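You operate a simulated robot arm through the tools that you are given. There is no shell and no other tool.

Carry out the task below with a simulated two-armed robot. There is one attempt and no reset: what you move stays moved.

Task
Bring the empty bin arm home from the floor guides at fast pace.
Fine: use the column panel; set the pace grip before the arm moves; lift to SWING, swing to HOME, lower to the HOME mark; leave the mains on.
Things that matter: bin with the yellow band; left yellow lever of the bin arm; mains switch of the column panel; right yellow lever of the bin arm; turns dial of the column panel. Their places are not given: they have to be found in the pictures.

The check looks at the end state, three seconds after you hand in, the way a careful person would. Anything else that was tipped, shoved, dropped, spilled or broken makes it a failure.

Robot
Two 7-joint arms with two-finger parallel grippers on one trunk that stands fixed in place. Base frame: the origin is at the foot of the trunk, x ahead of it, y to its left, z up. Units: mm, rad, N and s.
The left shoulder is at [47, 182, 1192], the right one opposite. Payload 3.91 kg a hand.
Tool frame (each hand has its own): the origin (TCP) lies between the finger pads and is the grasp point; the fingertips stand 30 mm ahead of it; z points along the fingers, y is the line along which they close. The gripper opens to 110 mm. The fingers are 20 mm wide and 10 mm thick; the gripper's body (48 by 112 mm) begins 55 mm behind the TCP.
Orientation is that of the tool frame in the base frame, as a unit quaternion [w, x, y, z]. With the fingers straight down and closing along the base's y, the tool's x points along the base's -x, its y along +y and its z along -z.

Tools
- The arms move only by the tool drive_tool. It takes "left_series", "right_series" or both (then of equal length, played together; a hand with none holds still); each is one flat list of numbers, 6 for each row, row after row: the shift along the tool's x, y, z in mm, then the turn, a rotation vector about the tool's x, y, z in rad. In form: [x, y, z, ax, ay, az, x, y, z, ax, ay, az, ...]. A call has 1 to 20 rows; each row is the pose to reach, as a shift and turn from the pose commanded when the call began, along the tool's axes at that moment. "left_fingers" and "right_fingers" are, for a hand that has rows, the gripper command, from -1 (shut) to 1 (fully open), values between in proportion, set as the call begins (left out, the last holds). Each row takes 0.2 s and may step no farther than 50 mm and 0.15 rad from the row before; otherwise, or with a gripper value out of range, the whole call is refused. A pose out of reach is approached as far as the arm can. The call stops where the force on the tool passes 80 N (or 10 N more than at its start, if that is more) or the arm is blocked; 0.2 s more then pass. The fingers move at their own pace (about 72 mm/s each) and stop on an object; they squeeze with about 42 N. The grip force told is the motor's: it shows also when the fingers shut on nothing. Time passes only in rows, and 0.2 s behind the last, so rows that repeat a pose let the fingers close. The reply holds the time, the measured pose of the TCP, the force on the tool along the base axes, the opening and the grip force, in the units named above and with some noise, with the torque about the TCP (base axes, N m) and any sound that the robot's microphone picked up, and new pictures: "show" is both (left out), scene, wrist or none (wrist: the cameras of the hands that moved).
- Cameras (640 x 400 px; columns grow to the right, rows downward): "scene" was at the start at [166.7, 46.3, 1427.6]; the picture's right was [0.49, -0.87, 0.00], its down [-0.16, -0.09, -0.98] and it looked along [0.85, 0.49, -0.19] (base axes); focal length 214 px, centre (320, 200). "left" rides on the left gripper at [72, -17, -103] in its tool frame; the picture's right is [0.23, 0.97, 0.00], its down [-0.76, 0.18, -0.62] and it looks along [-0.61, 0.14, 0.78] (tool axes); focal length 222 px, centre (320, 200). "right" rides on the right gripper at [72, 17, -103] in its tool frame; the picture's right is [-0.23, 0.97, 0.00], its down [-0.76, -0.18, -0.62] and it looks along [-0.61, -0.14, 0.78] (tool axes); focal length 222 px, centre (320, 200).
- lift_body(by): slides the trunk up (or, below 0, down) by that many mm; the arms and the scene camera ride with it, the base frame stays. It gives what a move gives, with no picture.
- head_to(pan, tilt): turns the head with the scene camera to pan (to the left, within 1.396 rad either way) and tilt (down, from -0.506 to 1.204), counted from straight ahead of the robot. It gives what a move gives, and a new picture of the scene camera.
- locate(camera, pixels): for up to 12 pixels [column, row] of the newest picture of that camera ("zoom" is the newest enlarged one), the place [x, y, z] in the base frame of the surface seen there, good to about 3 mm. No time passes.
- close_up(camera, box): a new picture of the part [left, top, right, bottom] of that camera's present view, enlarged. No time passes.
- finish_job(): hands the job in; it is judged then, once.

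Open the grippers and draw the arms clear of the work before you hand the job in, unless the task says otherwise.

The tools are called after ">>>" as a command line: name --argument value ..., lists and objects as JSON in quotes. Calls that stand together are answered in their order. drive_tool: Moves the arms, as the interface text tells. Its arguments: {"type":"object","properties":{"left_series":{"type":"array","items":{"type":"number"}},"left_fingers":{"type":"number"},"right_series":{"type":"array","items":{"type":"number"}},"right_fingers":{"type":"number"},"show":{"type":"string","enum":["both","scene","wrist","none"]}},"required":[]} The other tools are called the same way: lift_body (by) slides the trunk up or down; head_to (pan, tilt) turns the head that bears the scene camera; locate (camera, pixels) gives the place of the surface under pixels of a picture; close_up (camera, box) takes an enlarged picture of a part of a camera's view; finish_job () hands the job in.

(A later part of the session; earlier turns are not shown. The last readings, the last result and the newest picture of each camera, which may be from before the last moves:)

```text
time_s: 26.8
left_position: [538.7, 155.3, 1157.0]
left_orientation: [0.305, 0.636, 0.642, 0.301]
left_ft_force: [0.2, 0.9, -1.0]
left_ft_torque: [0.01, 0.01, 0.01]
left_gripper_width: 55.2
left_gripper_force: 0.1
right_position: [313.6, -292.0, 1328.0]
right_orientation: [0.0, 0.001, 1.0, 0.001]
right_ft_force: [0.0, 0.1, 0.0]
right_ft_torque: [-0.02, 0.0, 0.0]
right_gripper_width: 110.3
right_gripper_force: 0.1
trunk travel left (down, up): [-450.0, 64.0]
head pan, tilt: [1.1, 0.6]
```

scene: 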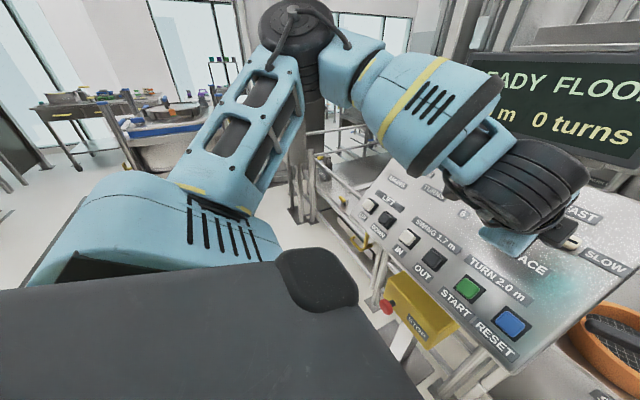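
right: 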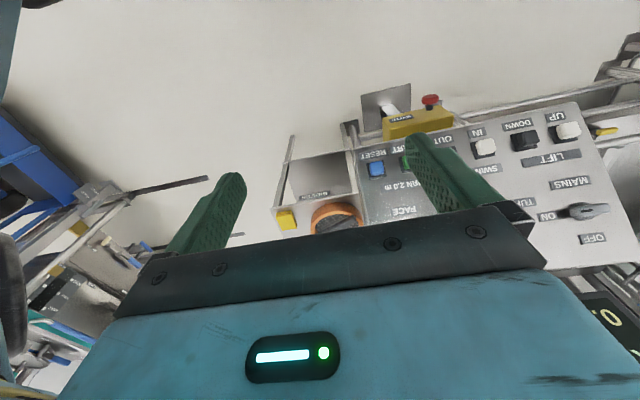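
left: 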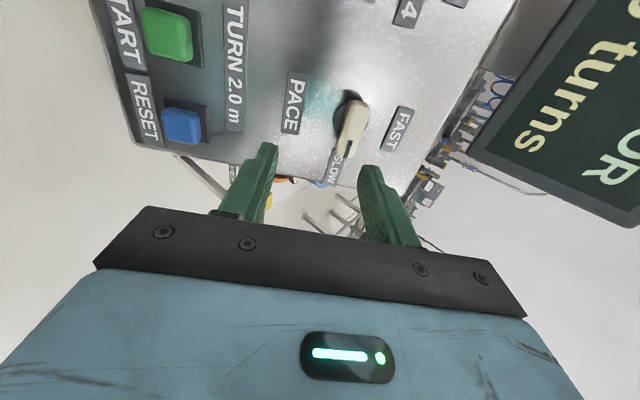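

The elbow is still well bent, so the quarter roll of the wrist is the limit, not length. I roll back by about 0.6 rad and try again for the standoff point in front of the grip; a slanted grip will align the bar as it closes.

>>> drive_tool --left_series '[0, 0, 0, 0, 0, -0.12, 0, 0, 0, 0, 0, -0.24, 0, 0, 0, 0, 0, -0.36, -4, 12, 10, 0, 0, -0.48, -8, 24, 20, 0, 0, -0.6, -12, 36, 30, 0, 0, -0.6, -16, 47, 41, 0, 0, -0.6]' --left_fingers 0.45

>>> head_to --pan 0.4 --tilt 0.55

```text
time_s: 28.4
left_position: [603.0, 139.8, 1166.8]
left_orientation: [0.374, 0.423, 0.802, 0.198]
left_ft_force: [0.6, 0.4, -0.1]
left_ft_torque: [0.01, -0.01, 0.02]
left_gripper_width: 79.9
left_gripper_force: 0.1
right_position: [313.7, -293.0, 1326.9]
right_orientation: [0.001, 0.001, 1.0, 0.001]
right_ft_force: [0.3, 0.1, 0.8]
right_ft_torque: [-0.03, 0.03, 0.04]
right_gripper_width: 109.9
right_gripper_force: 0.1
trunk travel left (down, up): [-450.0, 64.0]
head pan, tilt: [1.1, 0.6]
```

scene: 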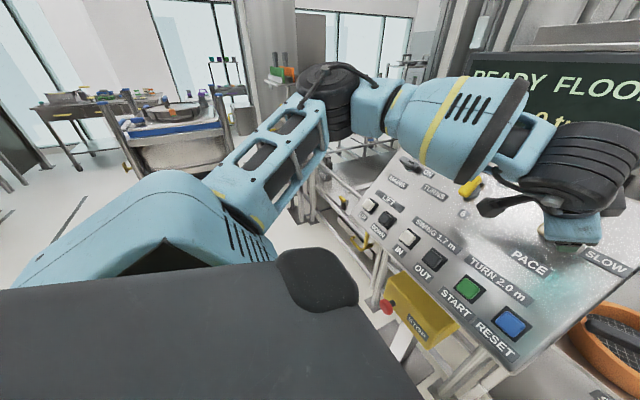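
left: 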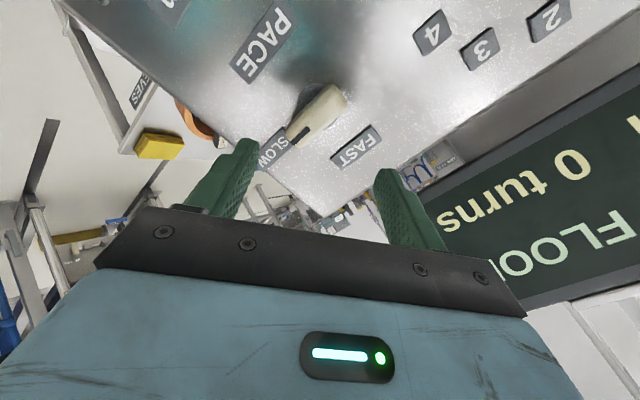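

```text
time_s: 29.5
left_position: [602.6, 141.5, 1167.7]
left_orientation: [0.374, 0.424, 0.801, 0.198]
left_ft_force: [0.6, 1.7, 0.6]
left_ft_torque: [-0.04, -0.02, -0.03]
left_gripper_width: 80.0
left_gripper_force: 0.1
right_position: [312.9, -290.9, 1327.9]
right_orientation: [0.001, 0.001, 1.0, 0.001]
right_ft_force: [-0.9, 0.1, -0.2]
right_ft_torque: [-0.04, -0.03, -0.01]
right_gripper_width: 109.9
right_gripper_force: 0.1
trunk travel left (down, up): [-450.0, 64.0]
head pan, tilt: [0.4, 0.55]
```

scene: 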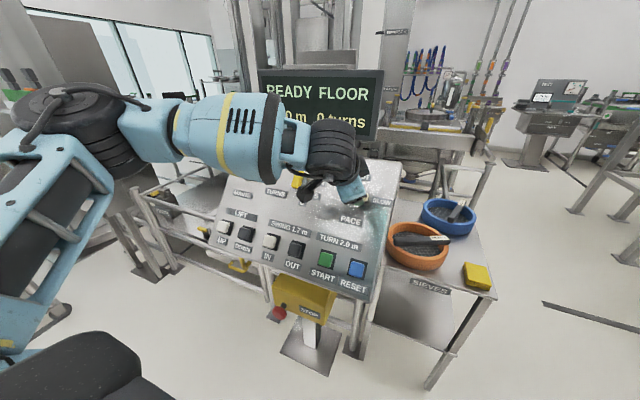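

The hand reached (603,140,1167) with a roll of about 56°. I verify the bar's centre with the left camera before closing in.

>>> close_up --camera "left" --box '[240, 50, 400, 180]'

>>> locate --camera "left" --pixels '[[338, 97], [325, 110], [315, 120], [305, 130], [292, 139], [305, 97], [330, 88], [358, 147], [272, 148]]'

```text
3.08 times, centred on (320, 115) of left
```

zoom: 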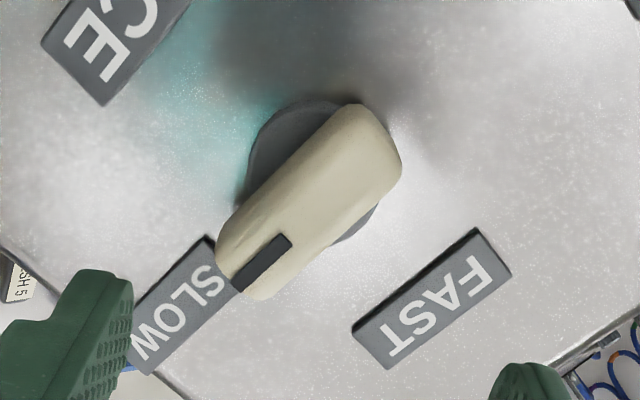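

```text
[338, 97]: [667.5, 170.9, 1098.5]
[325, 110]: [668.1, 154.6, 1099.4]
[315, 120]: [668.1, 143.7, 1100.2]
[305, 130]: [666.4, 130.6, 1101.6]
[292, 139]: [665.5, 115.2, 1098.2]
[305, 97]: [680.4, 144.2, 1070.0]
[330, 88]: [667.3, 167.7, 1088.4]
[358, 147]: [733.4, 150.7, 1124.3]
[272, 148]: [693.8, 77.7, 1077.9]
```

The bar face centres on about y 146, u-coordinate 1273 (x≈667, z≈1100), 37 mm proud. I centre on it and advance 86 mm so the fingertips straddle it about 13 mm above the panel.

>>> drive_tool --left_series '[9.4, -4.2, 15, 0, 0, 0, 9.4, -4.2, 35, 0, 0, 0, 9.4, -4.2, 55, 0, 0, 0, 9.4, -4.2, 72, 0, 0, 0, 9.4, -4.2, 86, 0, 0, 0]'

```text
time_s: 30.7
left_position: [662.8, 159.3, 1103.4]
left_orientation: [0.374, 0.422, 0.802, 0.197]
left_ft_force: [-0.4, 0.4, -0.9]
left_ft_torque: [-0.02, 0.0, -0.04]
left_gripper_width: 79.8
left_gripper_force: 0.1
left hand out of reach, approached as far as the arm can: row 4, 5
right_position: [313.6, -292.2, 1329.3]
right_orientation: [0.001, 0.001, 1.0, 0.001]
right_ft_force: [0.2, -0.7, -0.7]
right_ft_torque: [-0.02, -0.01, 0.03]
right_gripper_width: 110.1
right_gripper_force: 0.1
trunk travel left (down, up): [-450.0, 64.0]
head pan, tilt: [0.4, 0.55]
```

scene: 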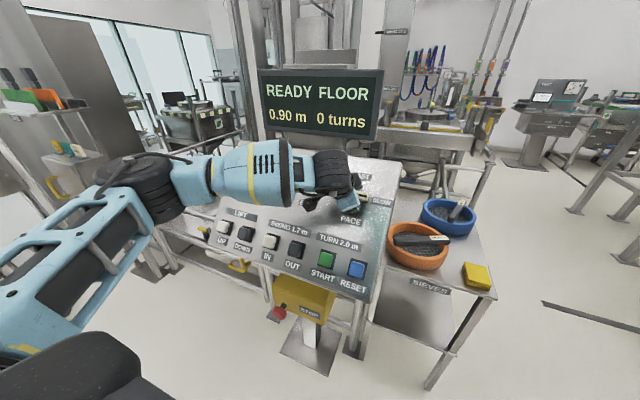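
left: 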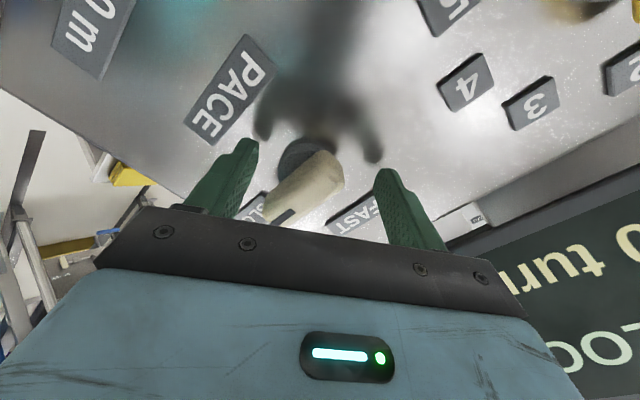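

The hand is at (663,159,1103), short by 13 mm in y. Unrolling slightly gains reach, so I roll back 0.12 rad and shift to centre on the axis.

>>> drive_tool --left_series '[0, 0, 0, 0, 0, -0.06, 0, 0, 0, 0, 0, -0.13, -6, -3.2, 0, 0, 0, -0.13, -11.3, -6.5, 0, 0, 0, -0.13, -11.3, -6.5, 0, 0, 0, -0.13]'

```text
time_s: 31.9
left_position: [662.2, 158.2, 1106.0]
left_orientation: [0.386, 0.37, 0.827, 0.173]
left_ft_force: [-0.4, -0.7, -0.7]
left_ft_torque: [0.01, -0.01, 0.0]
left_gripper_width: 79.8
left_gripper_force: 0.1
left hand out of reach, approached as far as the arm can: row 3, 4, 5
right_position: [313.4, -292.3, 1327.7]
right_orientation: [0.001, 0.001, 1.0, 0.0]
right_ft_force: [-0.4, 0.7, 0.3]
right_ft_torque: [0.03, 0.0, 0.0]
right_gripper_width: 110.0
right_gripper_force: 0.1
trunk travel left (down, up): [-450.0, 64.0]
head pan, tilt: [0.4, 0.55]
```

scene: 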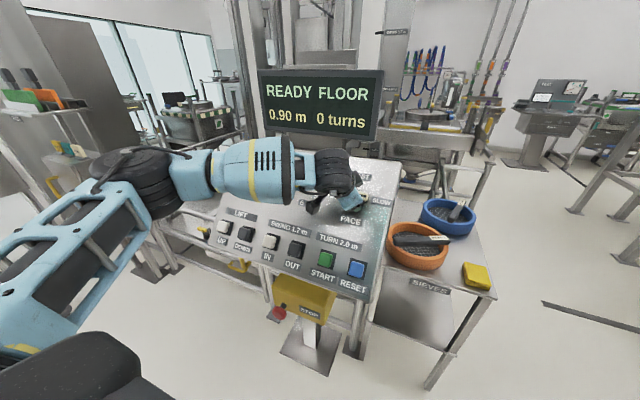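
left: 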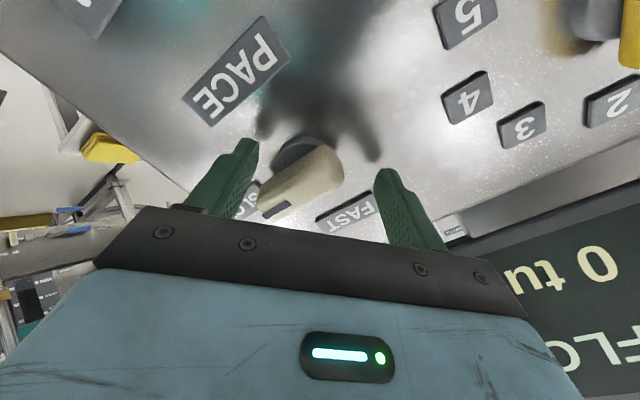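

The y limit persists (158). I back off 70 mm, unroll fully and test how far the hand reaches in that natural orientation; the bar could then be pushed round with a closed fingertip and aligned by a final grip.

>>> drive_tool --left_series '[0, 0, -35, 0, 0, 0, 0, 0, -70, 0, 0, 0, 0, 0, -70, 0, 0, -0.14, 0, 0, -70, 0, 0, -0.28, 0, 0, -70, 0, 0, -0.42, 0, 0, -70, 0, 0, -0.56, 0, 0, -70, 0, 0, -0.7, 0, 0, -70, 0, 0, -0.842]' --show "wrist"

```text
time_s: 33.7
left_position: [608.5, 157.8, 1149.6]
left_orientation: [0.422, -0.002, 0.906, 0.0]
left_ft_force: [0.1, 0.6, -0.3]
left_ft_torque: [-0.01, -0.01, 0.0]
left_gripper_width: 79.7
left_gripper_force: 0.0
right_position: [314.4, -292.8, 1329.2]
right_orientation: [0.0, 0.001, 1.0, 0.001]
right_ft_force: [0.2, -0.9, -0.3]
right_ft_torque: [-0.02, -0.03, 0.01]
right_gripper_width: 109.9
right_gripper_force: 0.0
trunk travel left (down, up): [-450.0, 64.0]
head pan, tilt: [0.4, 0.55]
```

left: 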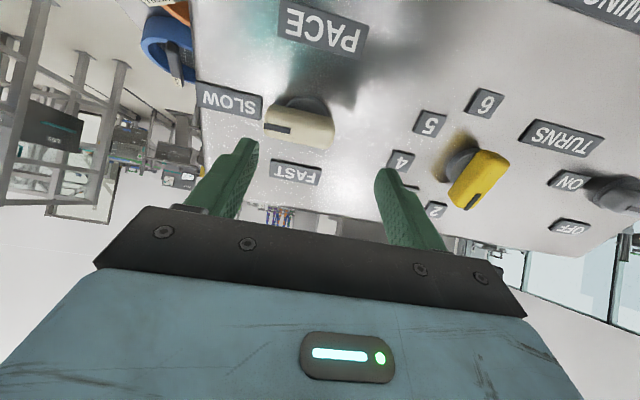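

Roll is now zero at (608,158,1150). I test the sideways and forward reach: y to 146 and 35 mm closer, tips still 10 mm above the bar.

>>> drive_tool --left_series '[0, -12, 0, 0, 0, 0, 0, -12, 20, 0, 0, 0, 0, -12, 35, 0, 0, 0]' --show "wrist"

```text
time_s: 34.5
left_position: [636.0, 146.9, 1129.4]
left_orientation: [0.423, -0.001, 0.906, -0.001]
left_ft_force: [0.4, 0.8, -1.0]
left_ft_torque: [-0.01, 0.05, 0.02]
left_gripper_width: 79.5
left_gripper_force: 0.0
right_position: [314.4, -290.6, 1328.9]
right_orientation: [0.001, 0.001, 1.0, 0.001]
right_ft_force: [-0.7, -0.1, -0.1]
right_ft_torque: [-0.02, 0.0, -0.01]
right_gripper_width: 110.2
right_gripper_force: 0.1
trunk travel left (down, up): [-450.0, 64.0]
head pan, tilt: [0.4, 0.55]
```

left: 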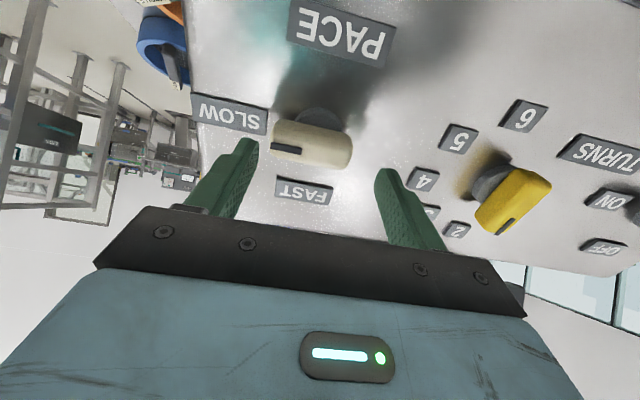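

Position (636,147,1129) is reachable with zero roll. From here I try rolling to +0.85 rad again while holding the position.

>>> drive_tool --left_series '[0, 0, 0, 0, 0, 0.14, 0, 0, 0, 0, 0, 0.28, 0, 0, 0, 0, 0, 0.42, 0, 0, 0, 0, 0, 0.56, 0, 0, 0, 0, 0, 0.7, 0, 0, 0, 0, 0, 0.84]' --show "wrist"

```text
time_s: 35.9
left_position: [634.9, 145.9, 1127.3]
left_orientation: [0.386, 0.371, 0.827, 0.172]
left_ft_force: [-0.4, 0.8, -0.3]
left_ft_torque: [0.0, 0.01, 0.01]
left_gripper_width: 79.7
left_gripper_force: 0.1
right_position: [314.3, -292.7, 1328.9]
right_orientation: [0.001, 0.001, 1.0, 0.0]
right_ft_force: [-1.3, -0.9, -0.6]
right_ft_torque: [-0.03, 0.01, -0.02]
right_gripper_width: 110.0
right_gripper_force: 0.1
trunk travel left (down, up): [-450.0, 64.0]
head pan, tilt: [0.4, 0.55]
```

left: 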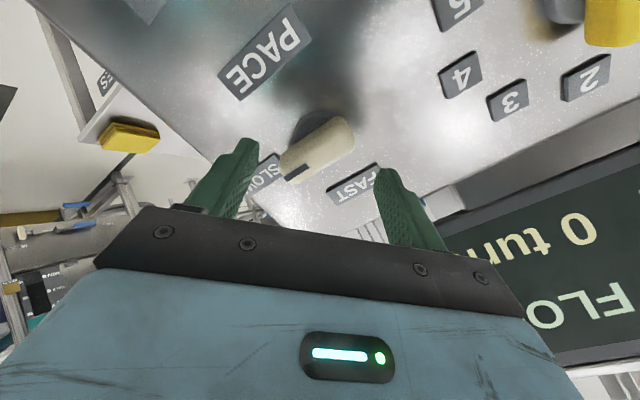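

The position held with a 48° roll. Now I advance 35 mm so the fingers straddle the bar.

>>> drive_tool --left_series '[0, 0, 12, 0, 0, 0, 0, 0, 24, 0, 0, 0, 0, 0, 35, 0, 0, 0]' --show "both"

```text
time_s: 36.7
left_position: [653.7, 151.5, 1112.1]
left_orientation: [0.387, 0.369, 0.828, 0.172]
left_ft_force: [0.4, 0.0, -0.1]
left_ft_torque: [-0.02, 0.02, 0.02]
left_gripper_width: 80.1
left_gripper_force: 0.1
left hand out of reach, approached as far as the arm can: row 2, 3
right_position: [314.2, -291.5, 1329.5]
right_orientation: [0.001, 0.001, 1.0, 0.0]
right_ft_force: [0.6, 0.1, 0.4]
right_ft_torque: [0.01, 0.03, -0.01]
right_gripper_width: 109.7
right_gripper_force: 0.1
trunk travel left (down, up): [-450.0, 64.0]
head pan, tilt: [0.4, 0.55]
```

scene: 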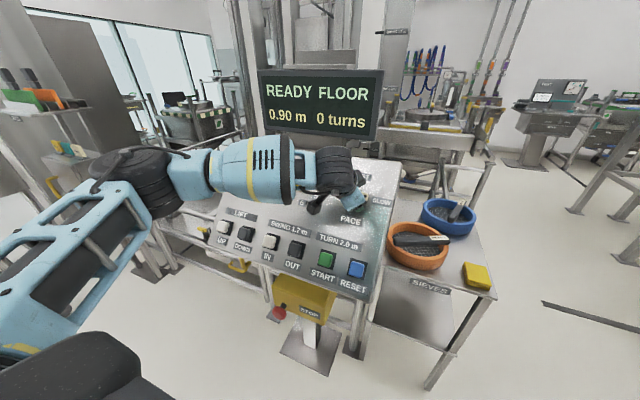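
left: 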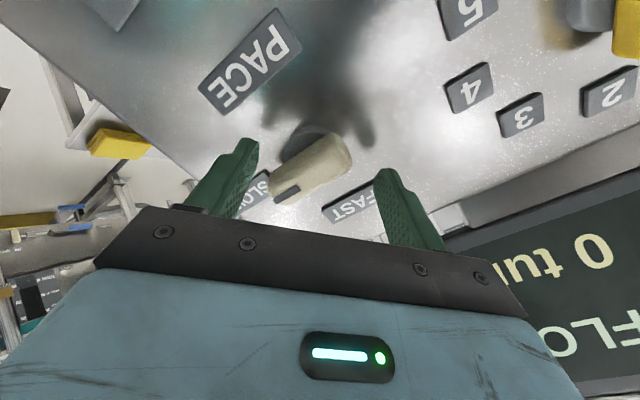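

Fingertips now overlap the bar by about 11 mm at (654,152,1112). I close the fingers on it and wait to see it align.

>>> drive_tool --left_series '[0, 0, 0, 0, 0, 0, 0, 0, 0, 0, 0, 0, 0, 0, 0, 0, 0, 0, 0, 0, 0, 0, 0, 0]' --left_fingers -1 --show "both"

>>> close_up --camera "left" --box '[220, 80, 420, 220]'

```text
time_s: 37.7
left_position: [652.1, 148.9, 1111.6]
left_orientation: [0.386, 0.371, 0.827, 0.171]
left_ft_force: [-6.5, -11.7, -10.0]
left_ft_torque: [-0.15, 0.05, -0.34]
left_gripper_width: 23.5
left_gripper_force: 45.6
right_position: [313.5, -293.0, 1328.0]
right_orientation: [0.001, 0.0, 1.0, 0.002]
right_ft_force: [0.4, -0.3, 0.0]
right_ft_torque: [0.03, 0.0, 0.04]
right_gripper_width: 110.1
right_gripper_force: 0.2
trunk travel left (down, up): [-450.0, 64.0]
head pan, tilt: [0.4, 0.55]
```

scene: 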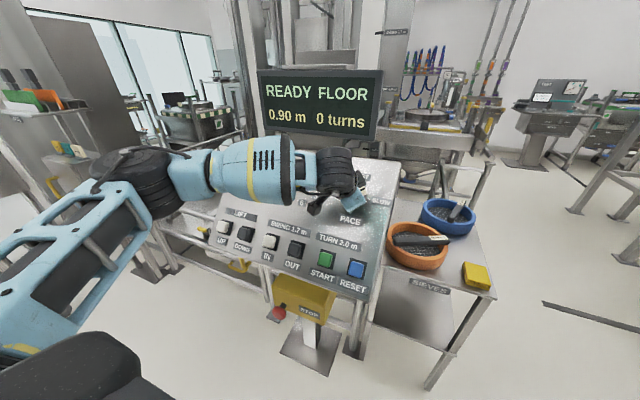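
left: 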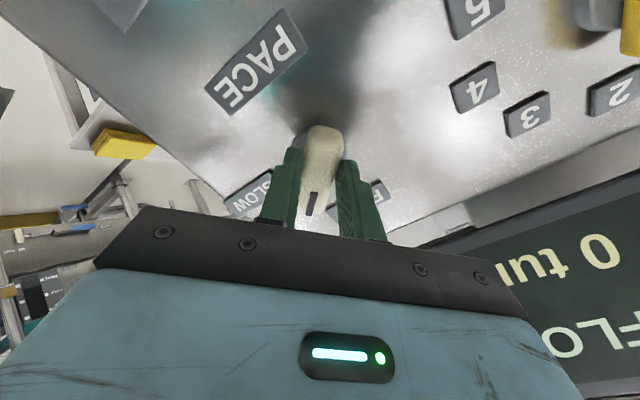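

```text
2.86 times, centred on (320, 150) of left
```

zoom: 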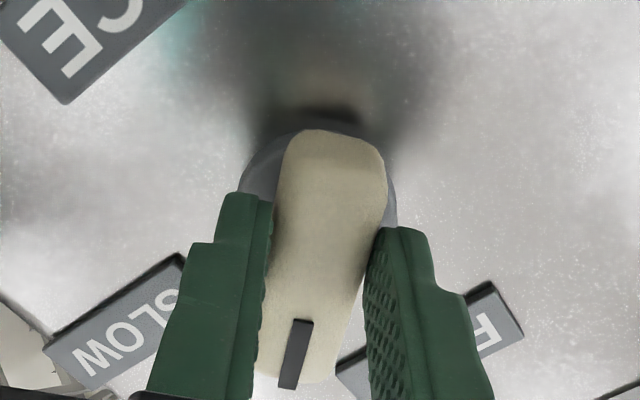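

The bar turned with the fingers and is now gripped (23.5 mm wide). I roll the hand counter-clockwise back to zero, which brings the mark to point straight up at FAST.

>>> drive_tool --left_series '[0, 0, 0, 0, 0, -0.12, 0, 0, 0, 0, 0, -0.24, 0, 0, 0, 0, 0, -0.36, 0, 0, 0, 0, 0, -0.48, 0, 0, 0, 0, 0, -0.6, 0, 0, 0, 0, 0, -0.72, 0, 0, 0, 0, 0, -0.842, 0, 0, 0, 0, 0, -0.842]' --show "both"

>>> close_up --camera "left" --box '[220, 60, 420, 220]'

```text
time_s: 39.5
left_position: [652.5, 145.2, 1111.5]
left_orientation: [0.418, 0.002, 0.908, -0.004]
left_ft_force: [-18.9, -24.1, -22.5]
left_ft_torque: [-0.1, 0.35, -0.28]
left_gripper_width: 23.7
left_gripper_force: 45.5
right_position: [312.6, -295.3, 1327.6]
right_orientation: [0.0, 0.0, 1.0, 0.003]
right_ft_force: [-0.7, 0.6, 0.5]
right_ft_torque: [-0.03, -0.03, 0.05]
right_gripper_width: 109.8
right_gripper_force: 0.1
trunk travel left (down, up): [-450.0, 64.0]
head pan, tilt: [0.4, 0.55]
```

scene: 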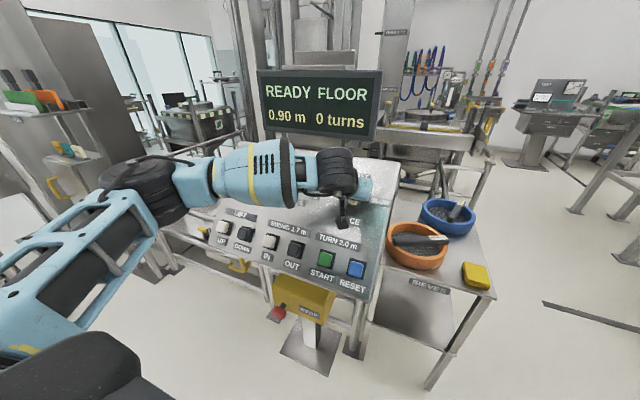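
left: 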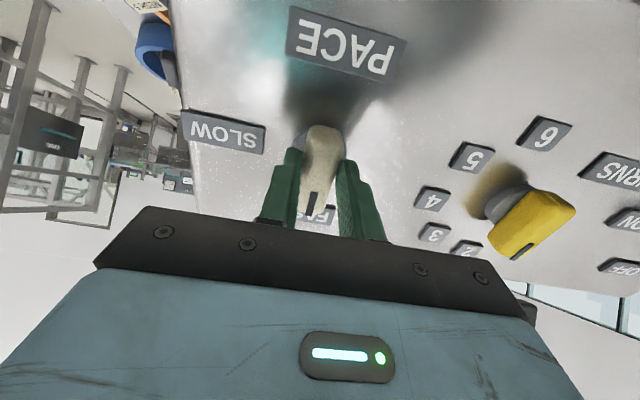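

```text
2.50 times, centred on (320, 140) of left
```

zoom: 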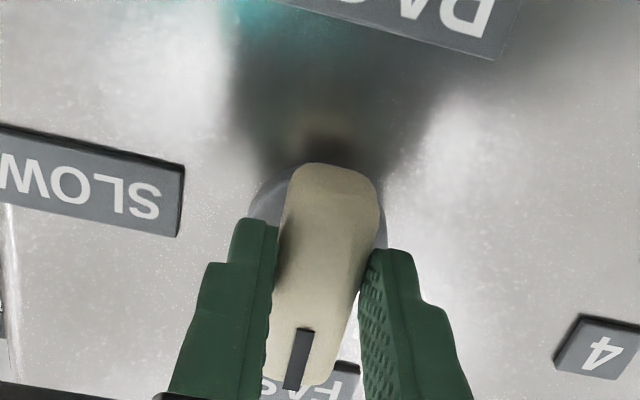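

The mark now points up toward FAST. I open the fingers and draw back along the panel normal to check.

>>> drive_tool --left_series '[0, 0, 0, 0, 0, 0, 0, 0, 0, 0, 0, 0, 0, 0, -30, 0, 0, 0, 0, 0, -70, 0, 0, 0, 0, 0, -110, 0, 0, 0, 0, 0, -150, 0, 0, 0, 0, 80, -170, 0, 0, 0, 0, 120, -190, 0, 0, 0]' --left_fingers 0.1 --show "both"

>>> close_up --camera "scene" --box '[220, 130, 420, 290]'

```text
refused: row 7 steps farther than a row can; nothing moved
```

```text
2.50 times, centred on (320, 210) of scene
```

zoom: 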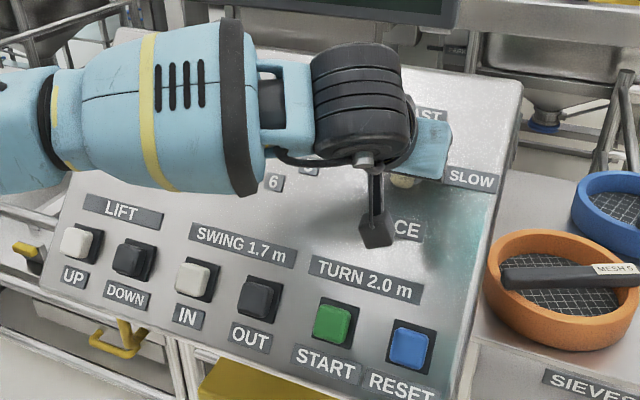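

One row stepped too far; I repeat with smaller steps: open, back off, then shift left.

>>> drive_tool --left_series '[0, 0, 0, 0, 0, 0, 0, 0, 0, 0, 0, 0, 0, 0, 0, 0, 0, 0, 0, 0, -30, 0, 0, 0, 0, 0, -70, 0, 0, 0, 0, 0, -110, 0, 0, 0, 0, 0, -150, 0, 0, 0, 0, 40, -170, 0, 0, 0, 0, 80, -180, 0, 0, 0, 0, 120, -190, 0, 0, 0]' --left_fingers 0.1 --show "both"

>>> close_up --camera "scene" --box '[220, 130, 420, 290]'

>>> close_up --camera "scene" --box '[330, 165, 410, 215]'

```text
time_s: 41.7
left_position: [508.9, 270.6, 1235.8]
left_orientation: [0.424, -0.001, 0.906, -0.002]
left_ft_force: [0.2, 1.3, -0.9]
left_ft_torque: [-0.03, 0.0, -0.01]
left_gripper_width: 60.5
left_gripper_force: 0.2
right_position: [312.7, -290.9, 1328.9]
right_orientation: [0.0, 0.001, 1.0, 0.001]
right_ft_force: [-0.4, 0.4, 0.6]
right_ft_torque: [-0.02, -0.06, -0.01]
right_gripper_width: 109.9
right_gripper_force: 0.1
trunk travel left (down, up): [-450.0, 64.0]
head pan, tilt: [0.4, 0.55]
```

scene: 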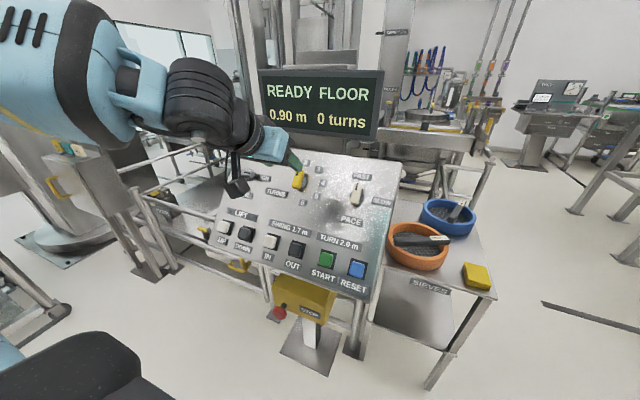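
left: 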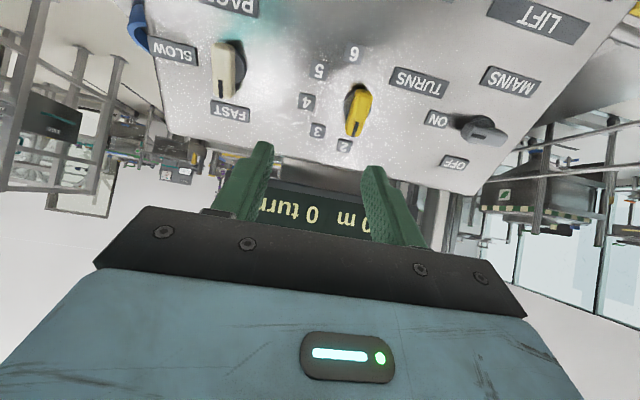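

```text
2.50 times, centred on (320, 210) of scene
```

zoom: 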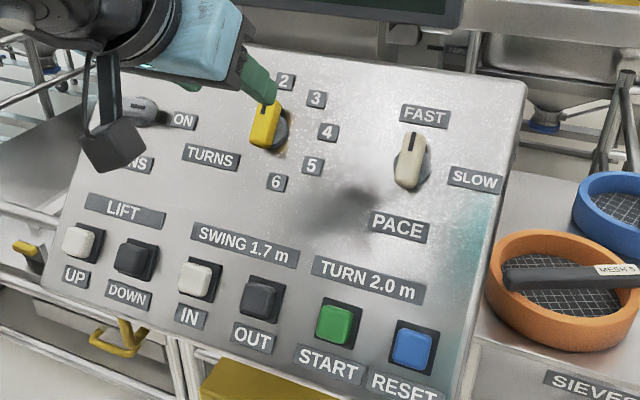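

```text
8.00 times, centred on (370, 190) of scene
```

zoom: 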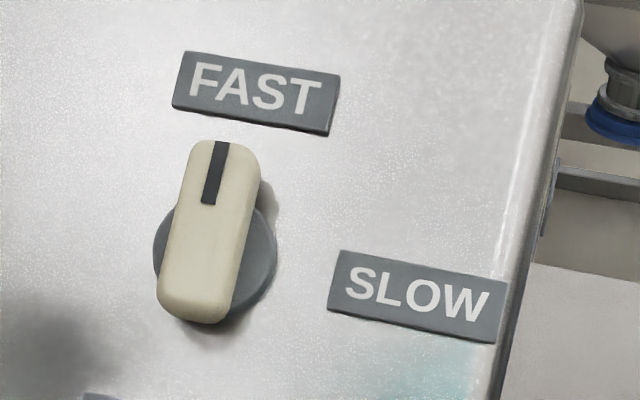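

Pace now points exactly at FAST, nothing else moved. Before lifting, I inspect the bin arm and its two levers once more.

>>> close_up --camera "scene" --box '[380, 60, 520, 160]'

>>> close_up --camera "scene" --box '[450, 85, 510, 130]'

```text
4.00 times, centred on (450, 110) of scene
```

zoom: 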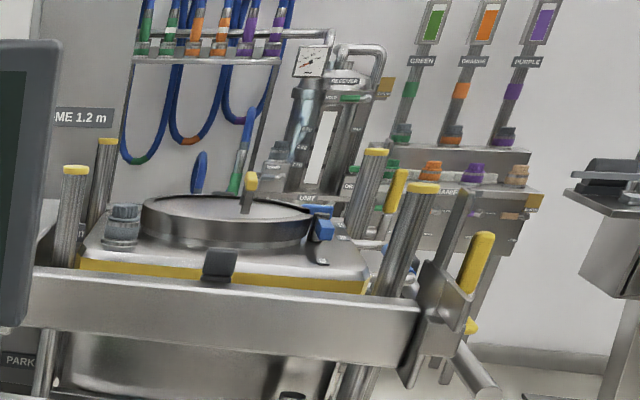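

```text
8.89 times, centred on (480, 108) of scene
```

zoom: 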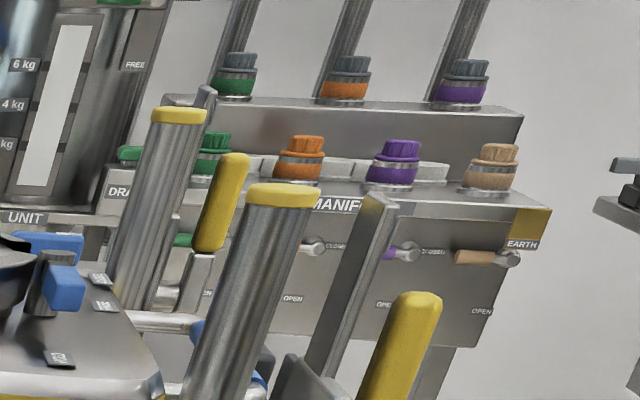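

Levers look upright and unchanged; I will watch the bin as the arm starts to rise. I check where the fence rails left of the panel are before moving the left hand to UP.

>>> locate --camera "scene" --pixels '[[160, 200], [185, 205], [205, 212], [150, 195], [200, 150], [202, 232], [170, 235], [220, 180], [222, 227], [244, 233], [271, 240], [296, 249]]'

>>> drive_tool --left_series '[20.8, 29.9, 16.1, 0, 0, 0, 41.6, 59.9, 32.2, 0, 0, 0, 62.3, 89.8, 48.3, 0, 0, 0, 83.1, 119.7, 64.4, 0, 0, 0, 103.9, 149.7, 80.4, 0, 0, 0, 124.7, 179.6, 96.5, 0, 0, 0, 145.4, 209.5, 112.6, 0, 0, 0, 166.2, 239.5, 128.7, 0, 0, 0, 187, 269.4, 130, 0, 0, 0]' --left_fingers -1 --show "both"

```text
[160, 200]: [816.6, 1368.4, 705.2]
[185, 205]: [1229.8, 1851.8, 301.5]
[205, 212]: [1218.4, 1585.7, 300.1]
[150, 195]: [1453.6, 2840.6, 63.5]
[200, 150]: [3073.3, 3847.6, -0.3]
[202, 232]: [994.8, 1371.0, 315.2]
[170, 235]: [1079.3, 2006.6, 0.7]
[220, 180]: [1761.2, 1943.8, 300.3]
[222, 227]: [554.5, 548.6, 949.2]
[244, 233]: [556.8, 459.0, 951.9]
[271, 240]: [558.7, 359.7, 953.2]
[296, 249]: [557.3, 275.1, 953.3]
```

```text
time_s: 43.7
left_position: [488.4, 541.7, 1006.0]
left_orientation: [0.424, -0.001, 0.906, -0.001]
left_ft_force: [-0.2, 1.1, 0.3]
left_ft_torque: [-0.04, -0.01, -0.05]
left_gripper_width: 0.1
left_gripper_force: 37.6
right_position: [312.6, -292.9, 1328.3]
right_orientation: [0.001, 0.0, 1.0, 0.001]
right_ft_force: [-0.1, -0.9, -0.4]
right_ft_torque: [0.02, 0.01, -0.01]
right_gripper_width: 109.9
right_gripper_force: 0.0
trunk travel left (down, up): [-450.0, 64.0]
head pan, tilt: [0.4, 0.55]
```

scene: 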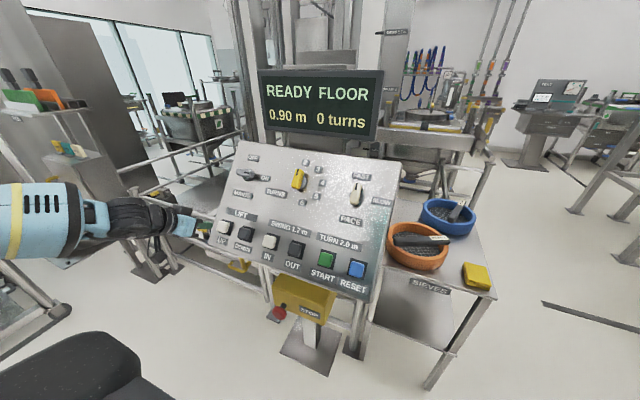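
left: 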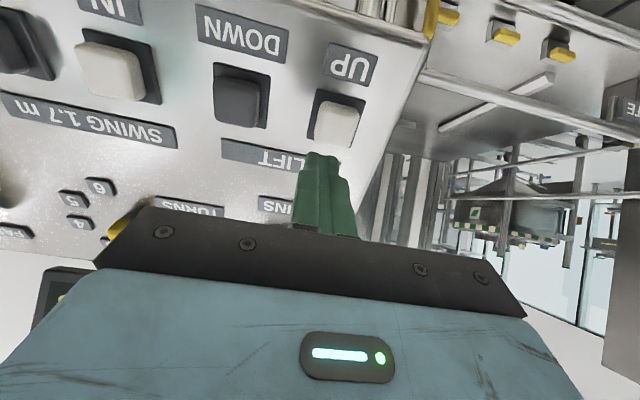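

The hand hovers at the UP button (337,122 in the left picture). I measure UP and DOWN faces with the left camera.

>>> locate --camera "left" --pixels '[[337, 122], [337, 105], [337, 140], [320, 122], [355, 122], [240, 102], [112, 70], [325, 162]]'

>>> close_up --camera "left" --box '[200, 50, 400, 200]'

```text
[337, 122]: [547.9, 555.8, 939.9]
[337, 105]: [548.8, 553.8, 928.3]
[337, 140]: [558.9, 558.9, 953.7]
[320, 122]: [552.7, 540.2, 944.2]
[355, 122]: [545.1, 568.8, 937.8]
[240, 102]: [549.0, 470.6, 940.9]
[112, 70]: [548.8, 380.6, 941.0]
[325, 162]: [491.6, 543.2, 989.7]
```

```text
2.67 times, centred on (300, 125) of left
```

zoom: 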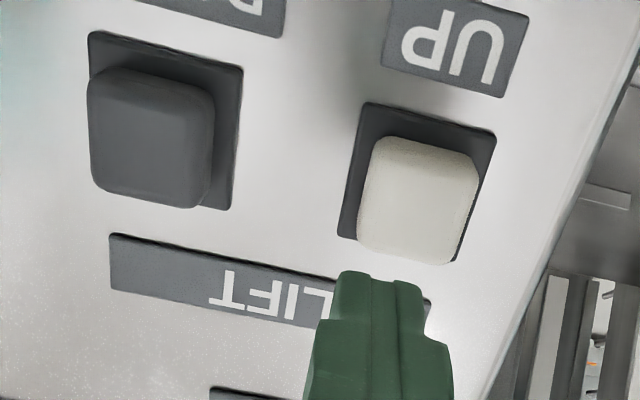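

The UP face centre is near y 554, u 1079 (x≈550,z≈945). I align over it and approach to about 8 mm from the face.

>>> drive_tool --left_series '[3, 6, 15, 0, 0, 0, 5.5, 12.5, 35, 0, 0, 0, 5.5, 12.5, 50, 0, 0, 0]' --show "wrist"

```text
time_s: 44.5
left_position: [523.7, 552.5, 970.7]
left_orientation: [0.423, 0.0, 0.906, -0.001]
left_ft_force: [-0.1, 0.8, 0.9]
left_ft_torque: [0.0, 0.01, -0.02]
left_gripper_width: 0.1
left_gripper_force: 37.8
right_position: [314.6, -292.2, 1329.0]
right_orientation: [0.001, 0.001, 1.0, 0.001]
right_ft_force: [0.0, -0.3, -1.1]
right_ft_torque: [-0.01, -0.04, 0.05]
right_gripper_width: 110.0
right_gripper_force: 0.0
trunk travel left (down, up): [-450.0, 64.0]
head pan, tilt: [0.4, 0.55]
```

left: 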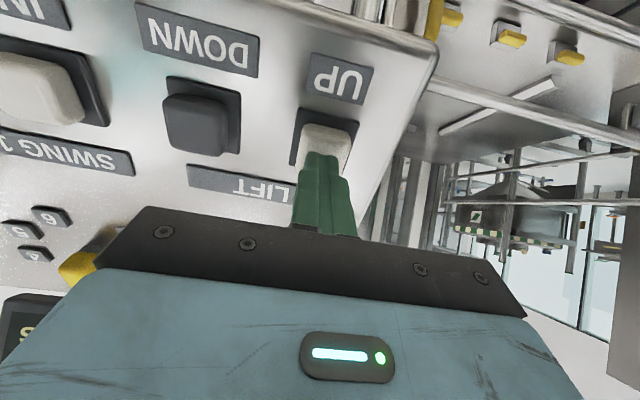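

I make a short first press of UP: in about 5 mm past contact and straight back.

>>> drive_tool --left_series '[0, 0, 7, 0, 0, 0, 0, 0, 11, 0, 0, 0, 0, 0, 14, 0, 0, 0, 0, 0, 0, 0, 0, 0]' --show "scene"

```text
time_s: 45.5
left_position: [523.3, 552.5, 971.0]
left_orientation: [0.423, -0.001, 0.906, -0.001]
left_ft_force: [0.4, -0.2, 0.1]
left_ft_torque: [-0.03, 0.01, -0.02]
left_gripper_width: 0.2
left_gripper_force: 37.5
right_position: [311.7, -291.5, 1328.0]
right_orientation: [0.002, -0.001, 1.0, 0.001]
right_ft_force: [0.7, -0.3, 1.2]
right_ft_torque: [-0.01, -0.06, 0.02]
right_gripper_width: 110.0
right_gripper_force: 0.0
trunk travel left (down, up): [-450.0, 64.0]
head pan, tilt: [0.4, 0.55]
heard: click
```

scene: 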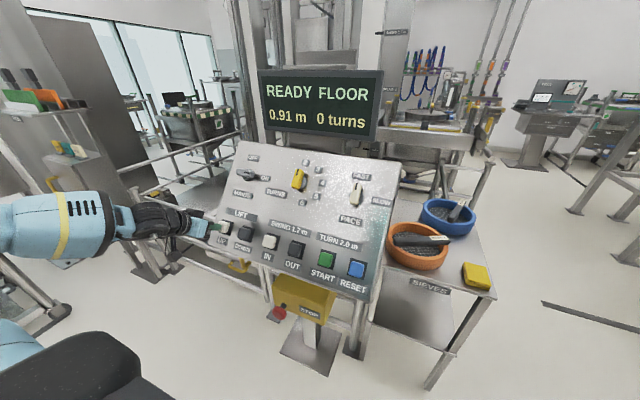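

A click was heard and the display reads 0.91 m, so the lift runs while held. I hold UP for about 1.5 s and look.

>>> drive_tool --left_series '[0, 0, 8, 0, 0, 0, 0, 0, 14, 0, 0, 0, 0, 0, 14, 0, 0, 0, 0, 0, 14, 0, 0, 0, 0, 0, 14, 0, 0, 0, 0, 0, 14, 0, 0, 0, 0, 0, 14, 0, 0, 0, 0, 0, 14, 0, 0, 0, 0, 0, 0, 0, 0, 0]' --show "scene"

>>> close_up --camera "scene" --box '[380, 60, 520, 160]'

```text
time_s: 47.5
left_position: [523.0, 552.2, 971.3]
left_orientation: [0.424, -0.002, 0.906, 0.0]
left_ft_force: [-0.5, 0.9, -0.1]
left_ft_torque: [0.02, -0.01, 0.01]
left_gripper_width: 0.2
left_gripper_force: 37.5
right_position: [313.2, -292.9, 1328.3]
right_orientation: [0.001, 0.0, 1.0, 0.0]
right_ft_force: [0.1, 0.8, 0.6]
right_ft_torque: [0.02, -0.03, -0.01]
right_gripper_width: 110.0
right_gripper_force: 0.1
trunk travel left (down, up): [-450.0, 64.0]
head pan, tilt: [0.4, 0.55]
heard: click
```

scene: 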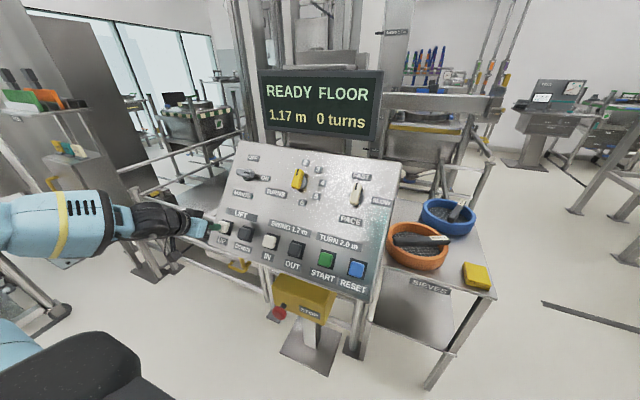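

```text
4.00 times, centred on (450, 110) of scene
```

zoom: 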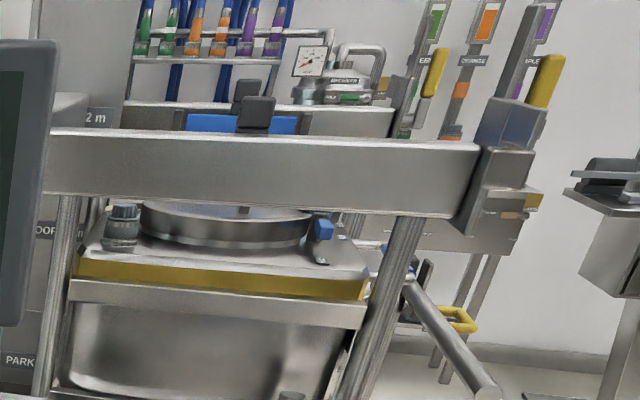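

The arm rises empty; the yellow-banded bin stays in its guides. The rate is about 0.18 m/s, so I hold UP for about 12 more rows, stopping short of 1.70 m.

>>> drive_tool --left_series '[0, 0, 8, 0, 0, 0, 0, 0, 14, 0, 0, 0, 0, 0, 14, 0, 0, 0, 0, 0, 14, 0, 0, 0, 0, 0, 14, 0, 0, 0, 0, 0, 14, 0, 0, 0, 0, 0, 14, 0, 0, 0, 0, 0, 14, 0, 0, 0, 0, 0, 14, 0, 0, 0, 0, 0, 14, 0, 0, 0, 0, 0, 14, 0, 0, 0, 0, 0, 14, 0, 0, 0, 0, 0, 0, 0, 0, 0]' --show "scene"

>>> close_up --camera "scene" --box '[380, 0, 580, 150]'

```text
time_s: 50.3
left_position: [522.8, 552.6, 972.4]
left_orientation: [0.423, -0.001, 0.906, 0.0]
left_ft_force: [0.6, -0.6, 0.3]
left_ft_torque: [0.02, -0.02, 0.0]
left_gripper_width: 0.0
left_gripper_force: 38.0
right_position: [313.6, -291.8, 1328.5]
right_orientation: [0.001, 0.001, 1.0, 0.001]
right_ft_force: [-1.2, 0.7, 0.1]
right_ft_torque: [0.03, -0.02, -0.02]
right_gripper_width: 110.1
right_gripper_force: 0.1
trunk travel left (down, up): [-450.0, 64.0]
head pan, tilt: [0.4, 0.55]
heard: click
```

scene: 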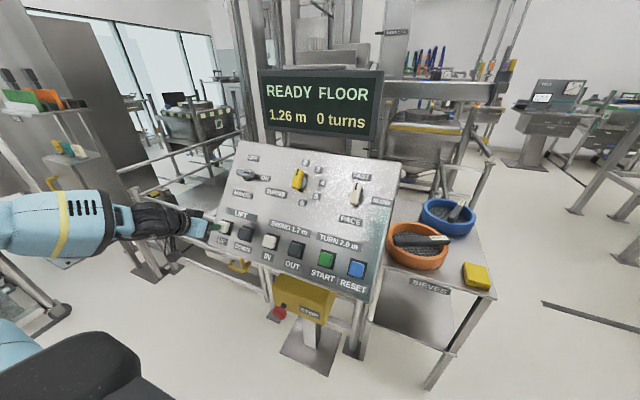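

```text
2.67 times, centred on (480, 75) of scene
```

zoom: 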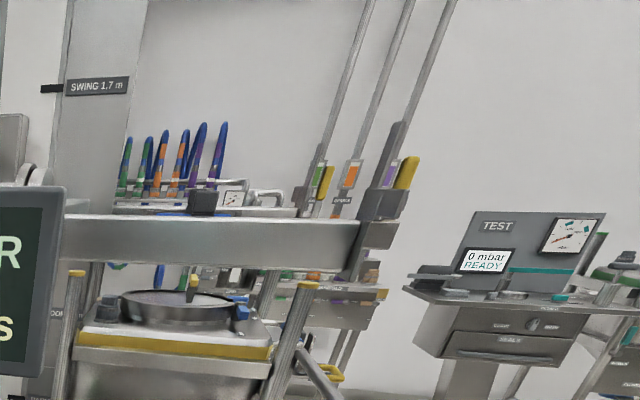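

It only rose to 1.26 m, so the press was marginal. I hold with a deeper press (18 mm) for eight rows.

>>> drive_tool --left_series '[0, 0, 10, 0, 0, 0, 0, 0, 18, 0, 0, 0, 0, 0, 18, 0, 0, 0, 0, 0, 18, 0, 0, 0, 0, 0, 18, 0, 0, 0, 0, 0, 18, 0, 0, 0, 0, 0, 18, 0, 0, 0, 0, 0, 0, 0, 0, 0]' --show "scene"

```text
time_s: 52.1
left_position: [523.6, 554.6, 970.4]
left_orientation: [0.423, -0.001, 0.906, -0.001]
left_ft_force: [0.2, 0.3, -0.7]
left_ft_torque: [0.0, -0.01, -0.02]
left_gripper_width: 0.0
left_gripper_force: 37.7
right_position: [313.1, -291.9, 1328.6]
right_orientation: [0.001, 0.0, 1.0, 0.001]
right_ft_force: [-0.2, -0.1, 0.1]
right_ft_torque: [0.02, -0.02, 0.0]
right_gripper_width: 110.0
right_gripper_force: 0.1
trunk travel left (down, up): [-450.0, 64.0]
head pan, tilt: [0.4, 0.55]
heard: click
```

scene: 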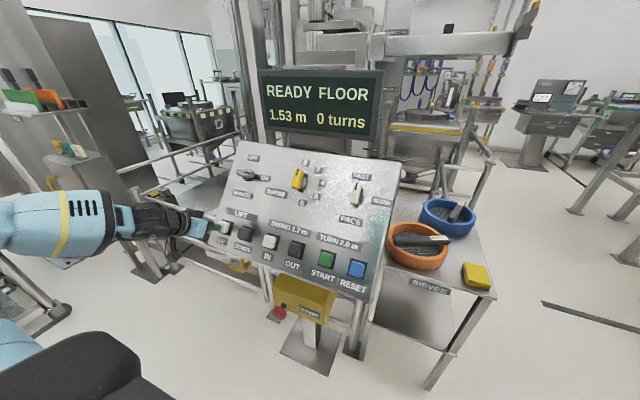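

1.53 m now, at 0.2 m/s. I press for three rows to come near 1.68 m.

>>> drive_tool --left_series '[0, 0, 10, 0, 0, 0, 0, 0, 18, 0, 0, 0, 0, 0, 18, 0, 0, 0, 0, 0, 18, 0, 0, 0, 0, 0, 0, 0, 0, 0]' --show "scene"

>>> close_up --camera "scene" --box '[250, 60, 390, 145]'

```text
time_s: 53.3
left_position: [523.6, 552.2, 971.2]
left_orientation: [0.423, -0.002, 0.906, 0.0]
left_ft_force: [0.8, 0.2, 0.6]
left_ft_torque: [-0.02, -0.02, 0.01]
left_gripper_width: 0.0
left_gripper_force: 38.2
right_position: [312.2, -291.5, 1327.7]
right_orientation: [0.0, 0.001, 1.0, 0.001]
right_ft_force: [-0.5, -0.6, 0.6]
right_ft_torque: [0.0, -0.02, -0.02]
right_gripper_width: 109.8
right_gripper_force: 0.1
trunk travel left (down, up): [-450.0, 64.0]
head pan, tilt: [0.4, 0.55]
heard: click
```

scene: 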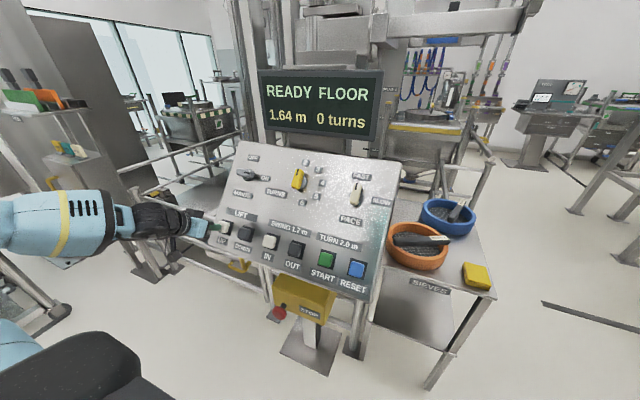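

```text
4.57 times, centred on (320, 102) of scene
```

zoom: 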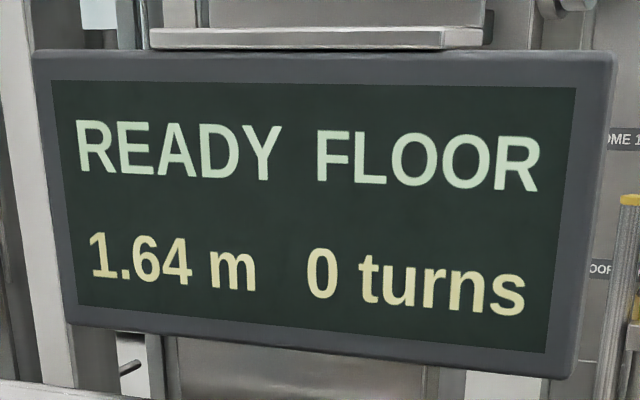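

1.64 m. I give one shorter press.

>>> drive_tool --left_series '[0, 0, 10, 0, 0, 0, 0, 0, 18, 0, 0, 0, 0, 0, 16, 0, 0, 0, 0, 0, 0, 0, 0, 0]' --show "scene"

>>> close_up --camera "scene" --box '[250, 60, 390, 145]'

```text
time_s: 54.3
left_position: [522.0, 552.0, 971.7]
left_orientation: [0.423, -0.001, 0.906, -0.001]
left_ft_force: [-0.6, -0.5, -0.6]
left_ft_torque: [0.04, 0.0, 0.03]
left_gripper_width: 0.1
left_gripper_force: 37.7
right_position: [314.3, -292.3, 1328.3]
right_orientation: [0.001, 0.0, 1.0, 0.0]
right_ft_force: [1.0, 0.1, -0.1]
right_ft_torque: [-0.04, -0.03, 0.01]
right_gripper_width: 110.0
right_gripper_force: 0.1
trunk travel left (down, up): [-450.0, 64.0]
head pan, tilt: [0.4, 0.55]
heard: click
```

scene: 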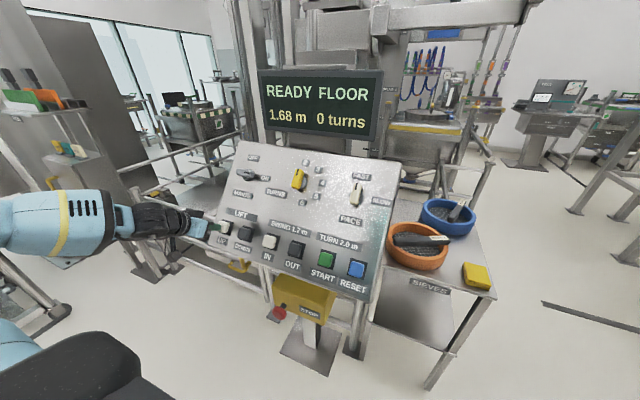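

```text
4.57 times, centred on (320, 102) of scene
```

zoom: 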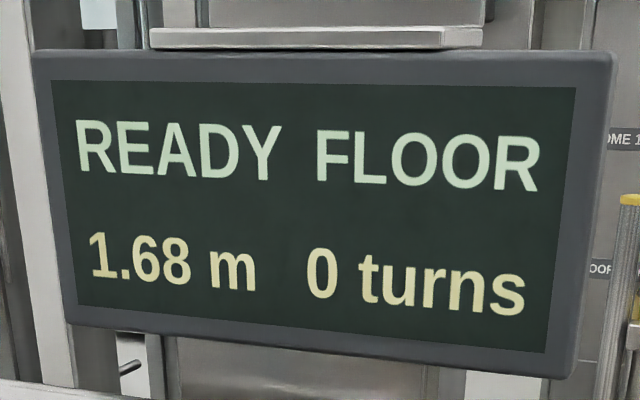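

1.68 m. One brief tap more for the last 2 cm.

>>> drive_tool --left_series '[0, 0, 10, 0, 0, 0, 0, 0, 17, 0, 0, 0, 0, 0, 0, 0, 0, 0]' --show "scene"

>>> close_up --camera "scene" --box '[250, 60, 390, 145]'

```text
time_s: 55.1
left_position: [522.8, 552.2, 970.9]
left_orientation: [0.423, -0.002, 0.906, -0.001]
left_ft_force: [0.1, -0.4, -0.9]
left_ft_torque: [-0.02, -0.01, -0.03]
left_gripper_width: 0.2
left_gripper_force: 37.7
right_position: [313.2, -292.1, 1329.2]
right_orientation: [0.001, 0.002, 1.0, 0.001]
right_ft_force: [1.0, 0.2, 0.4]
right_ft_torque: [-0.01, -0.02, 0.0]
right_gripper_width: 110.1
right_gripper_force: 0.1
trunk travel left (down, up): [-450.0, 64.0]
head pan, tilt: [0.4, 0.55]
heard: click
```

scene: 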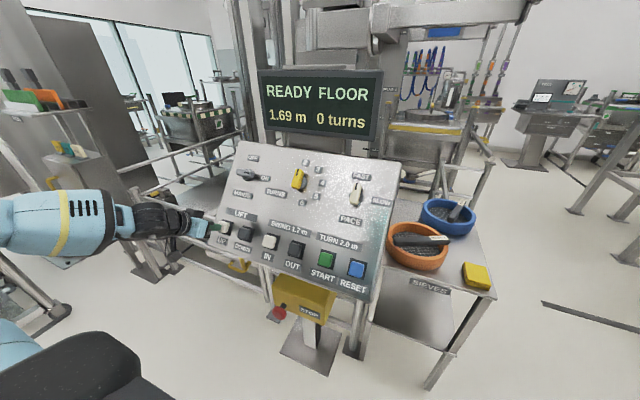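

```text
4.57 times, centred on (320, 102) of scene
```

zoom: 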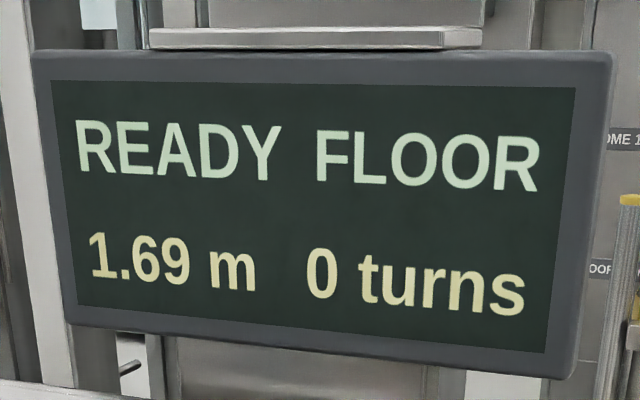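

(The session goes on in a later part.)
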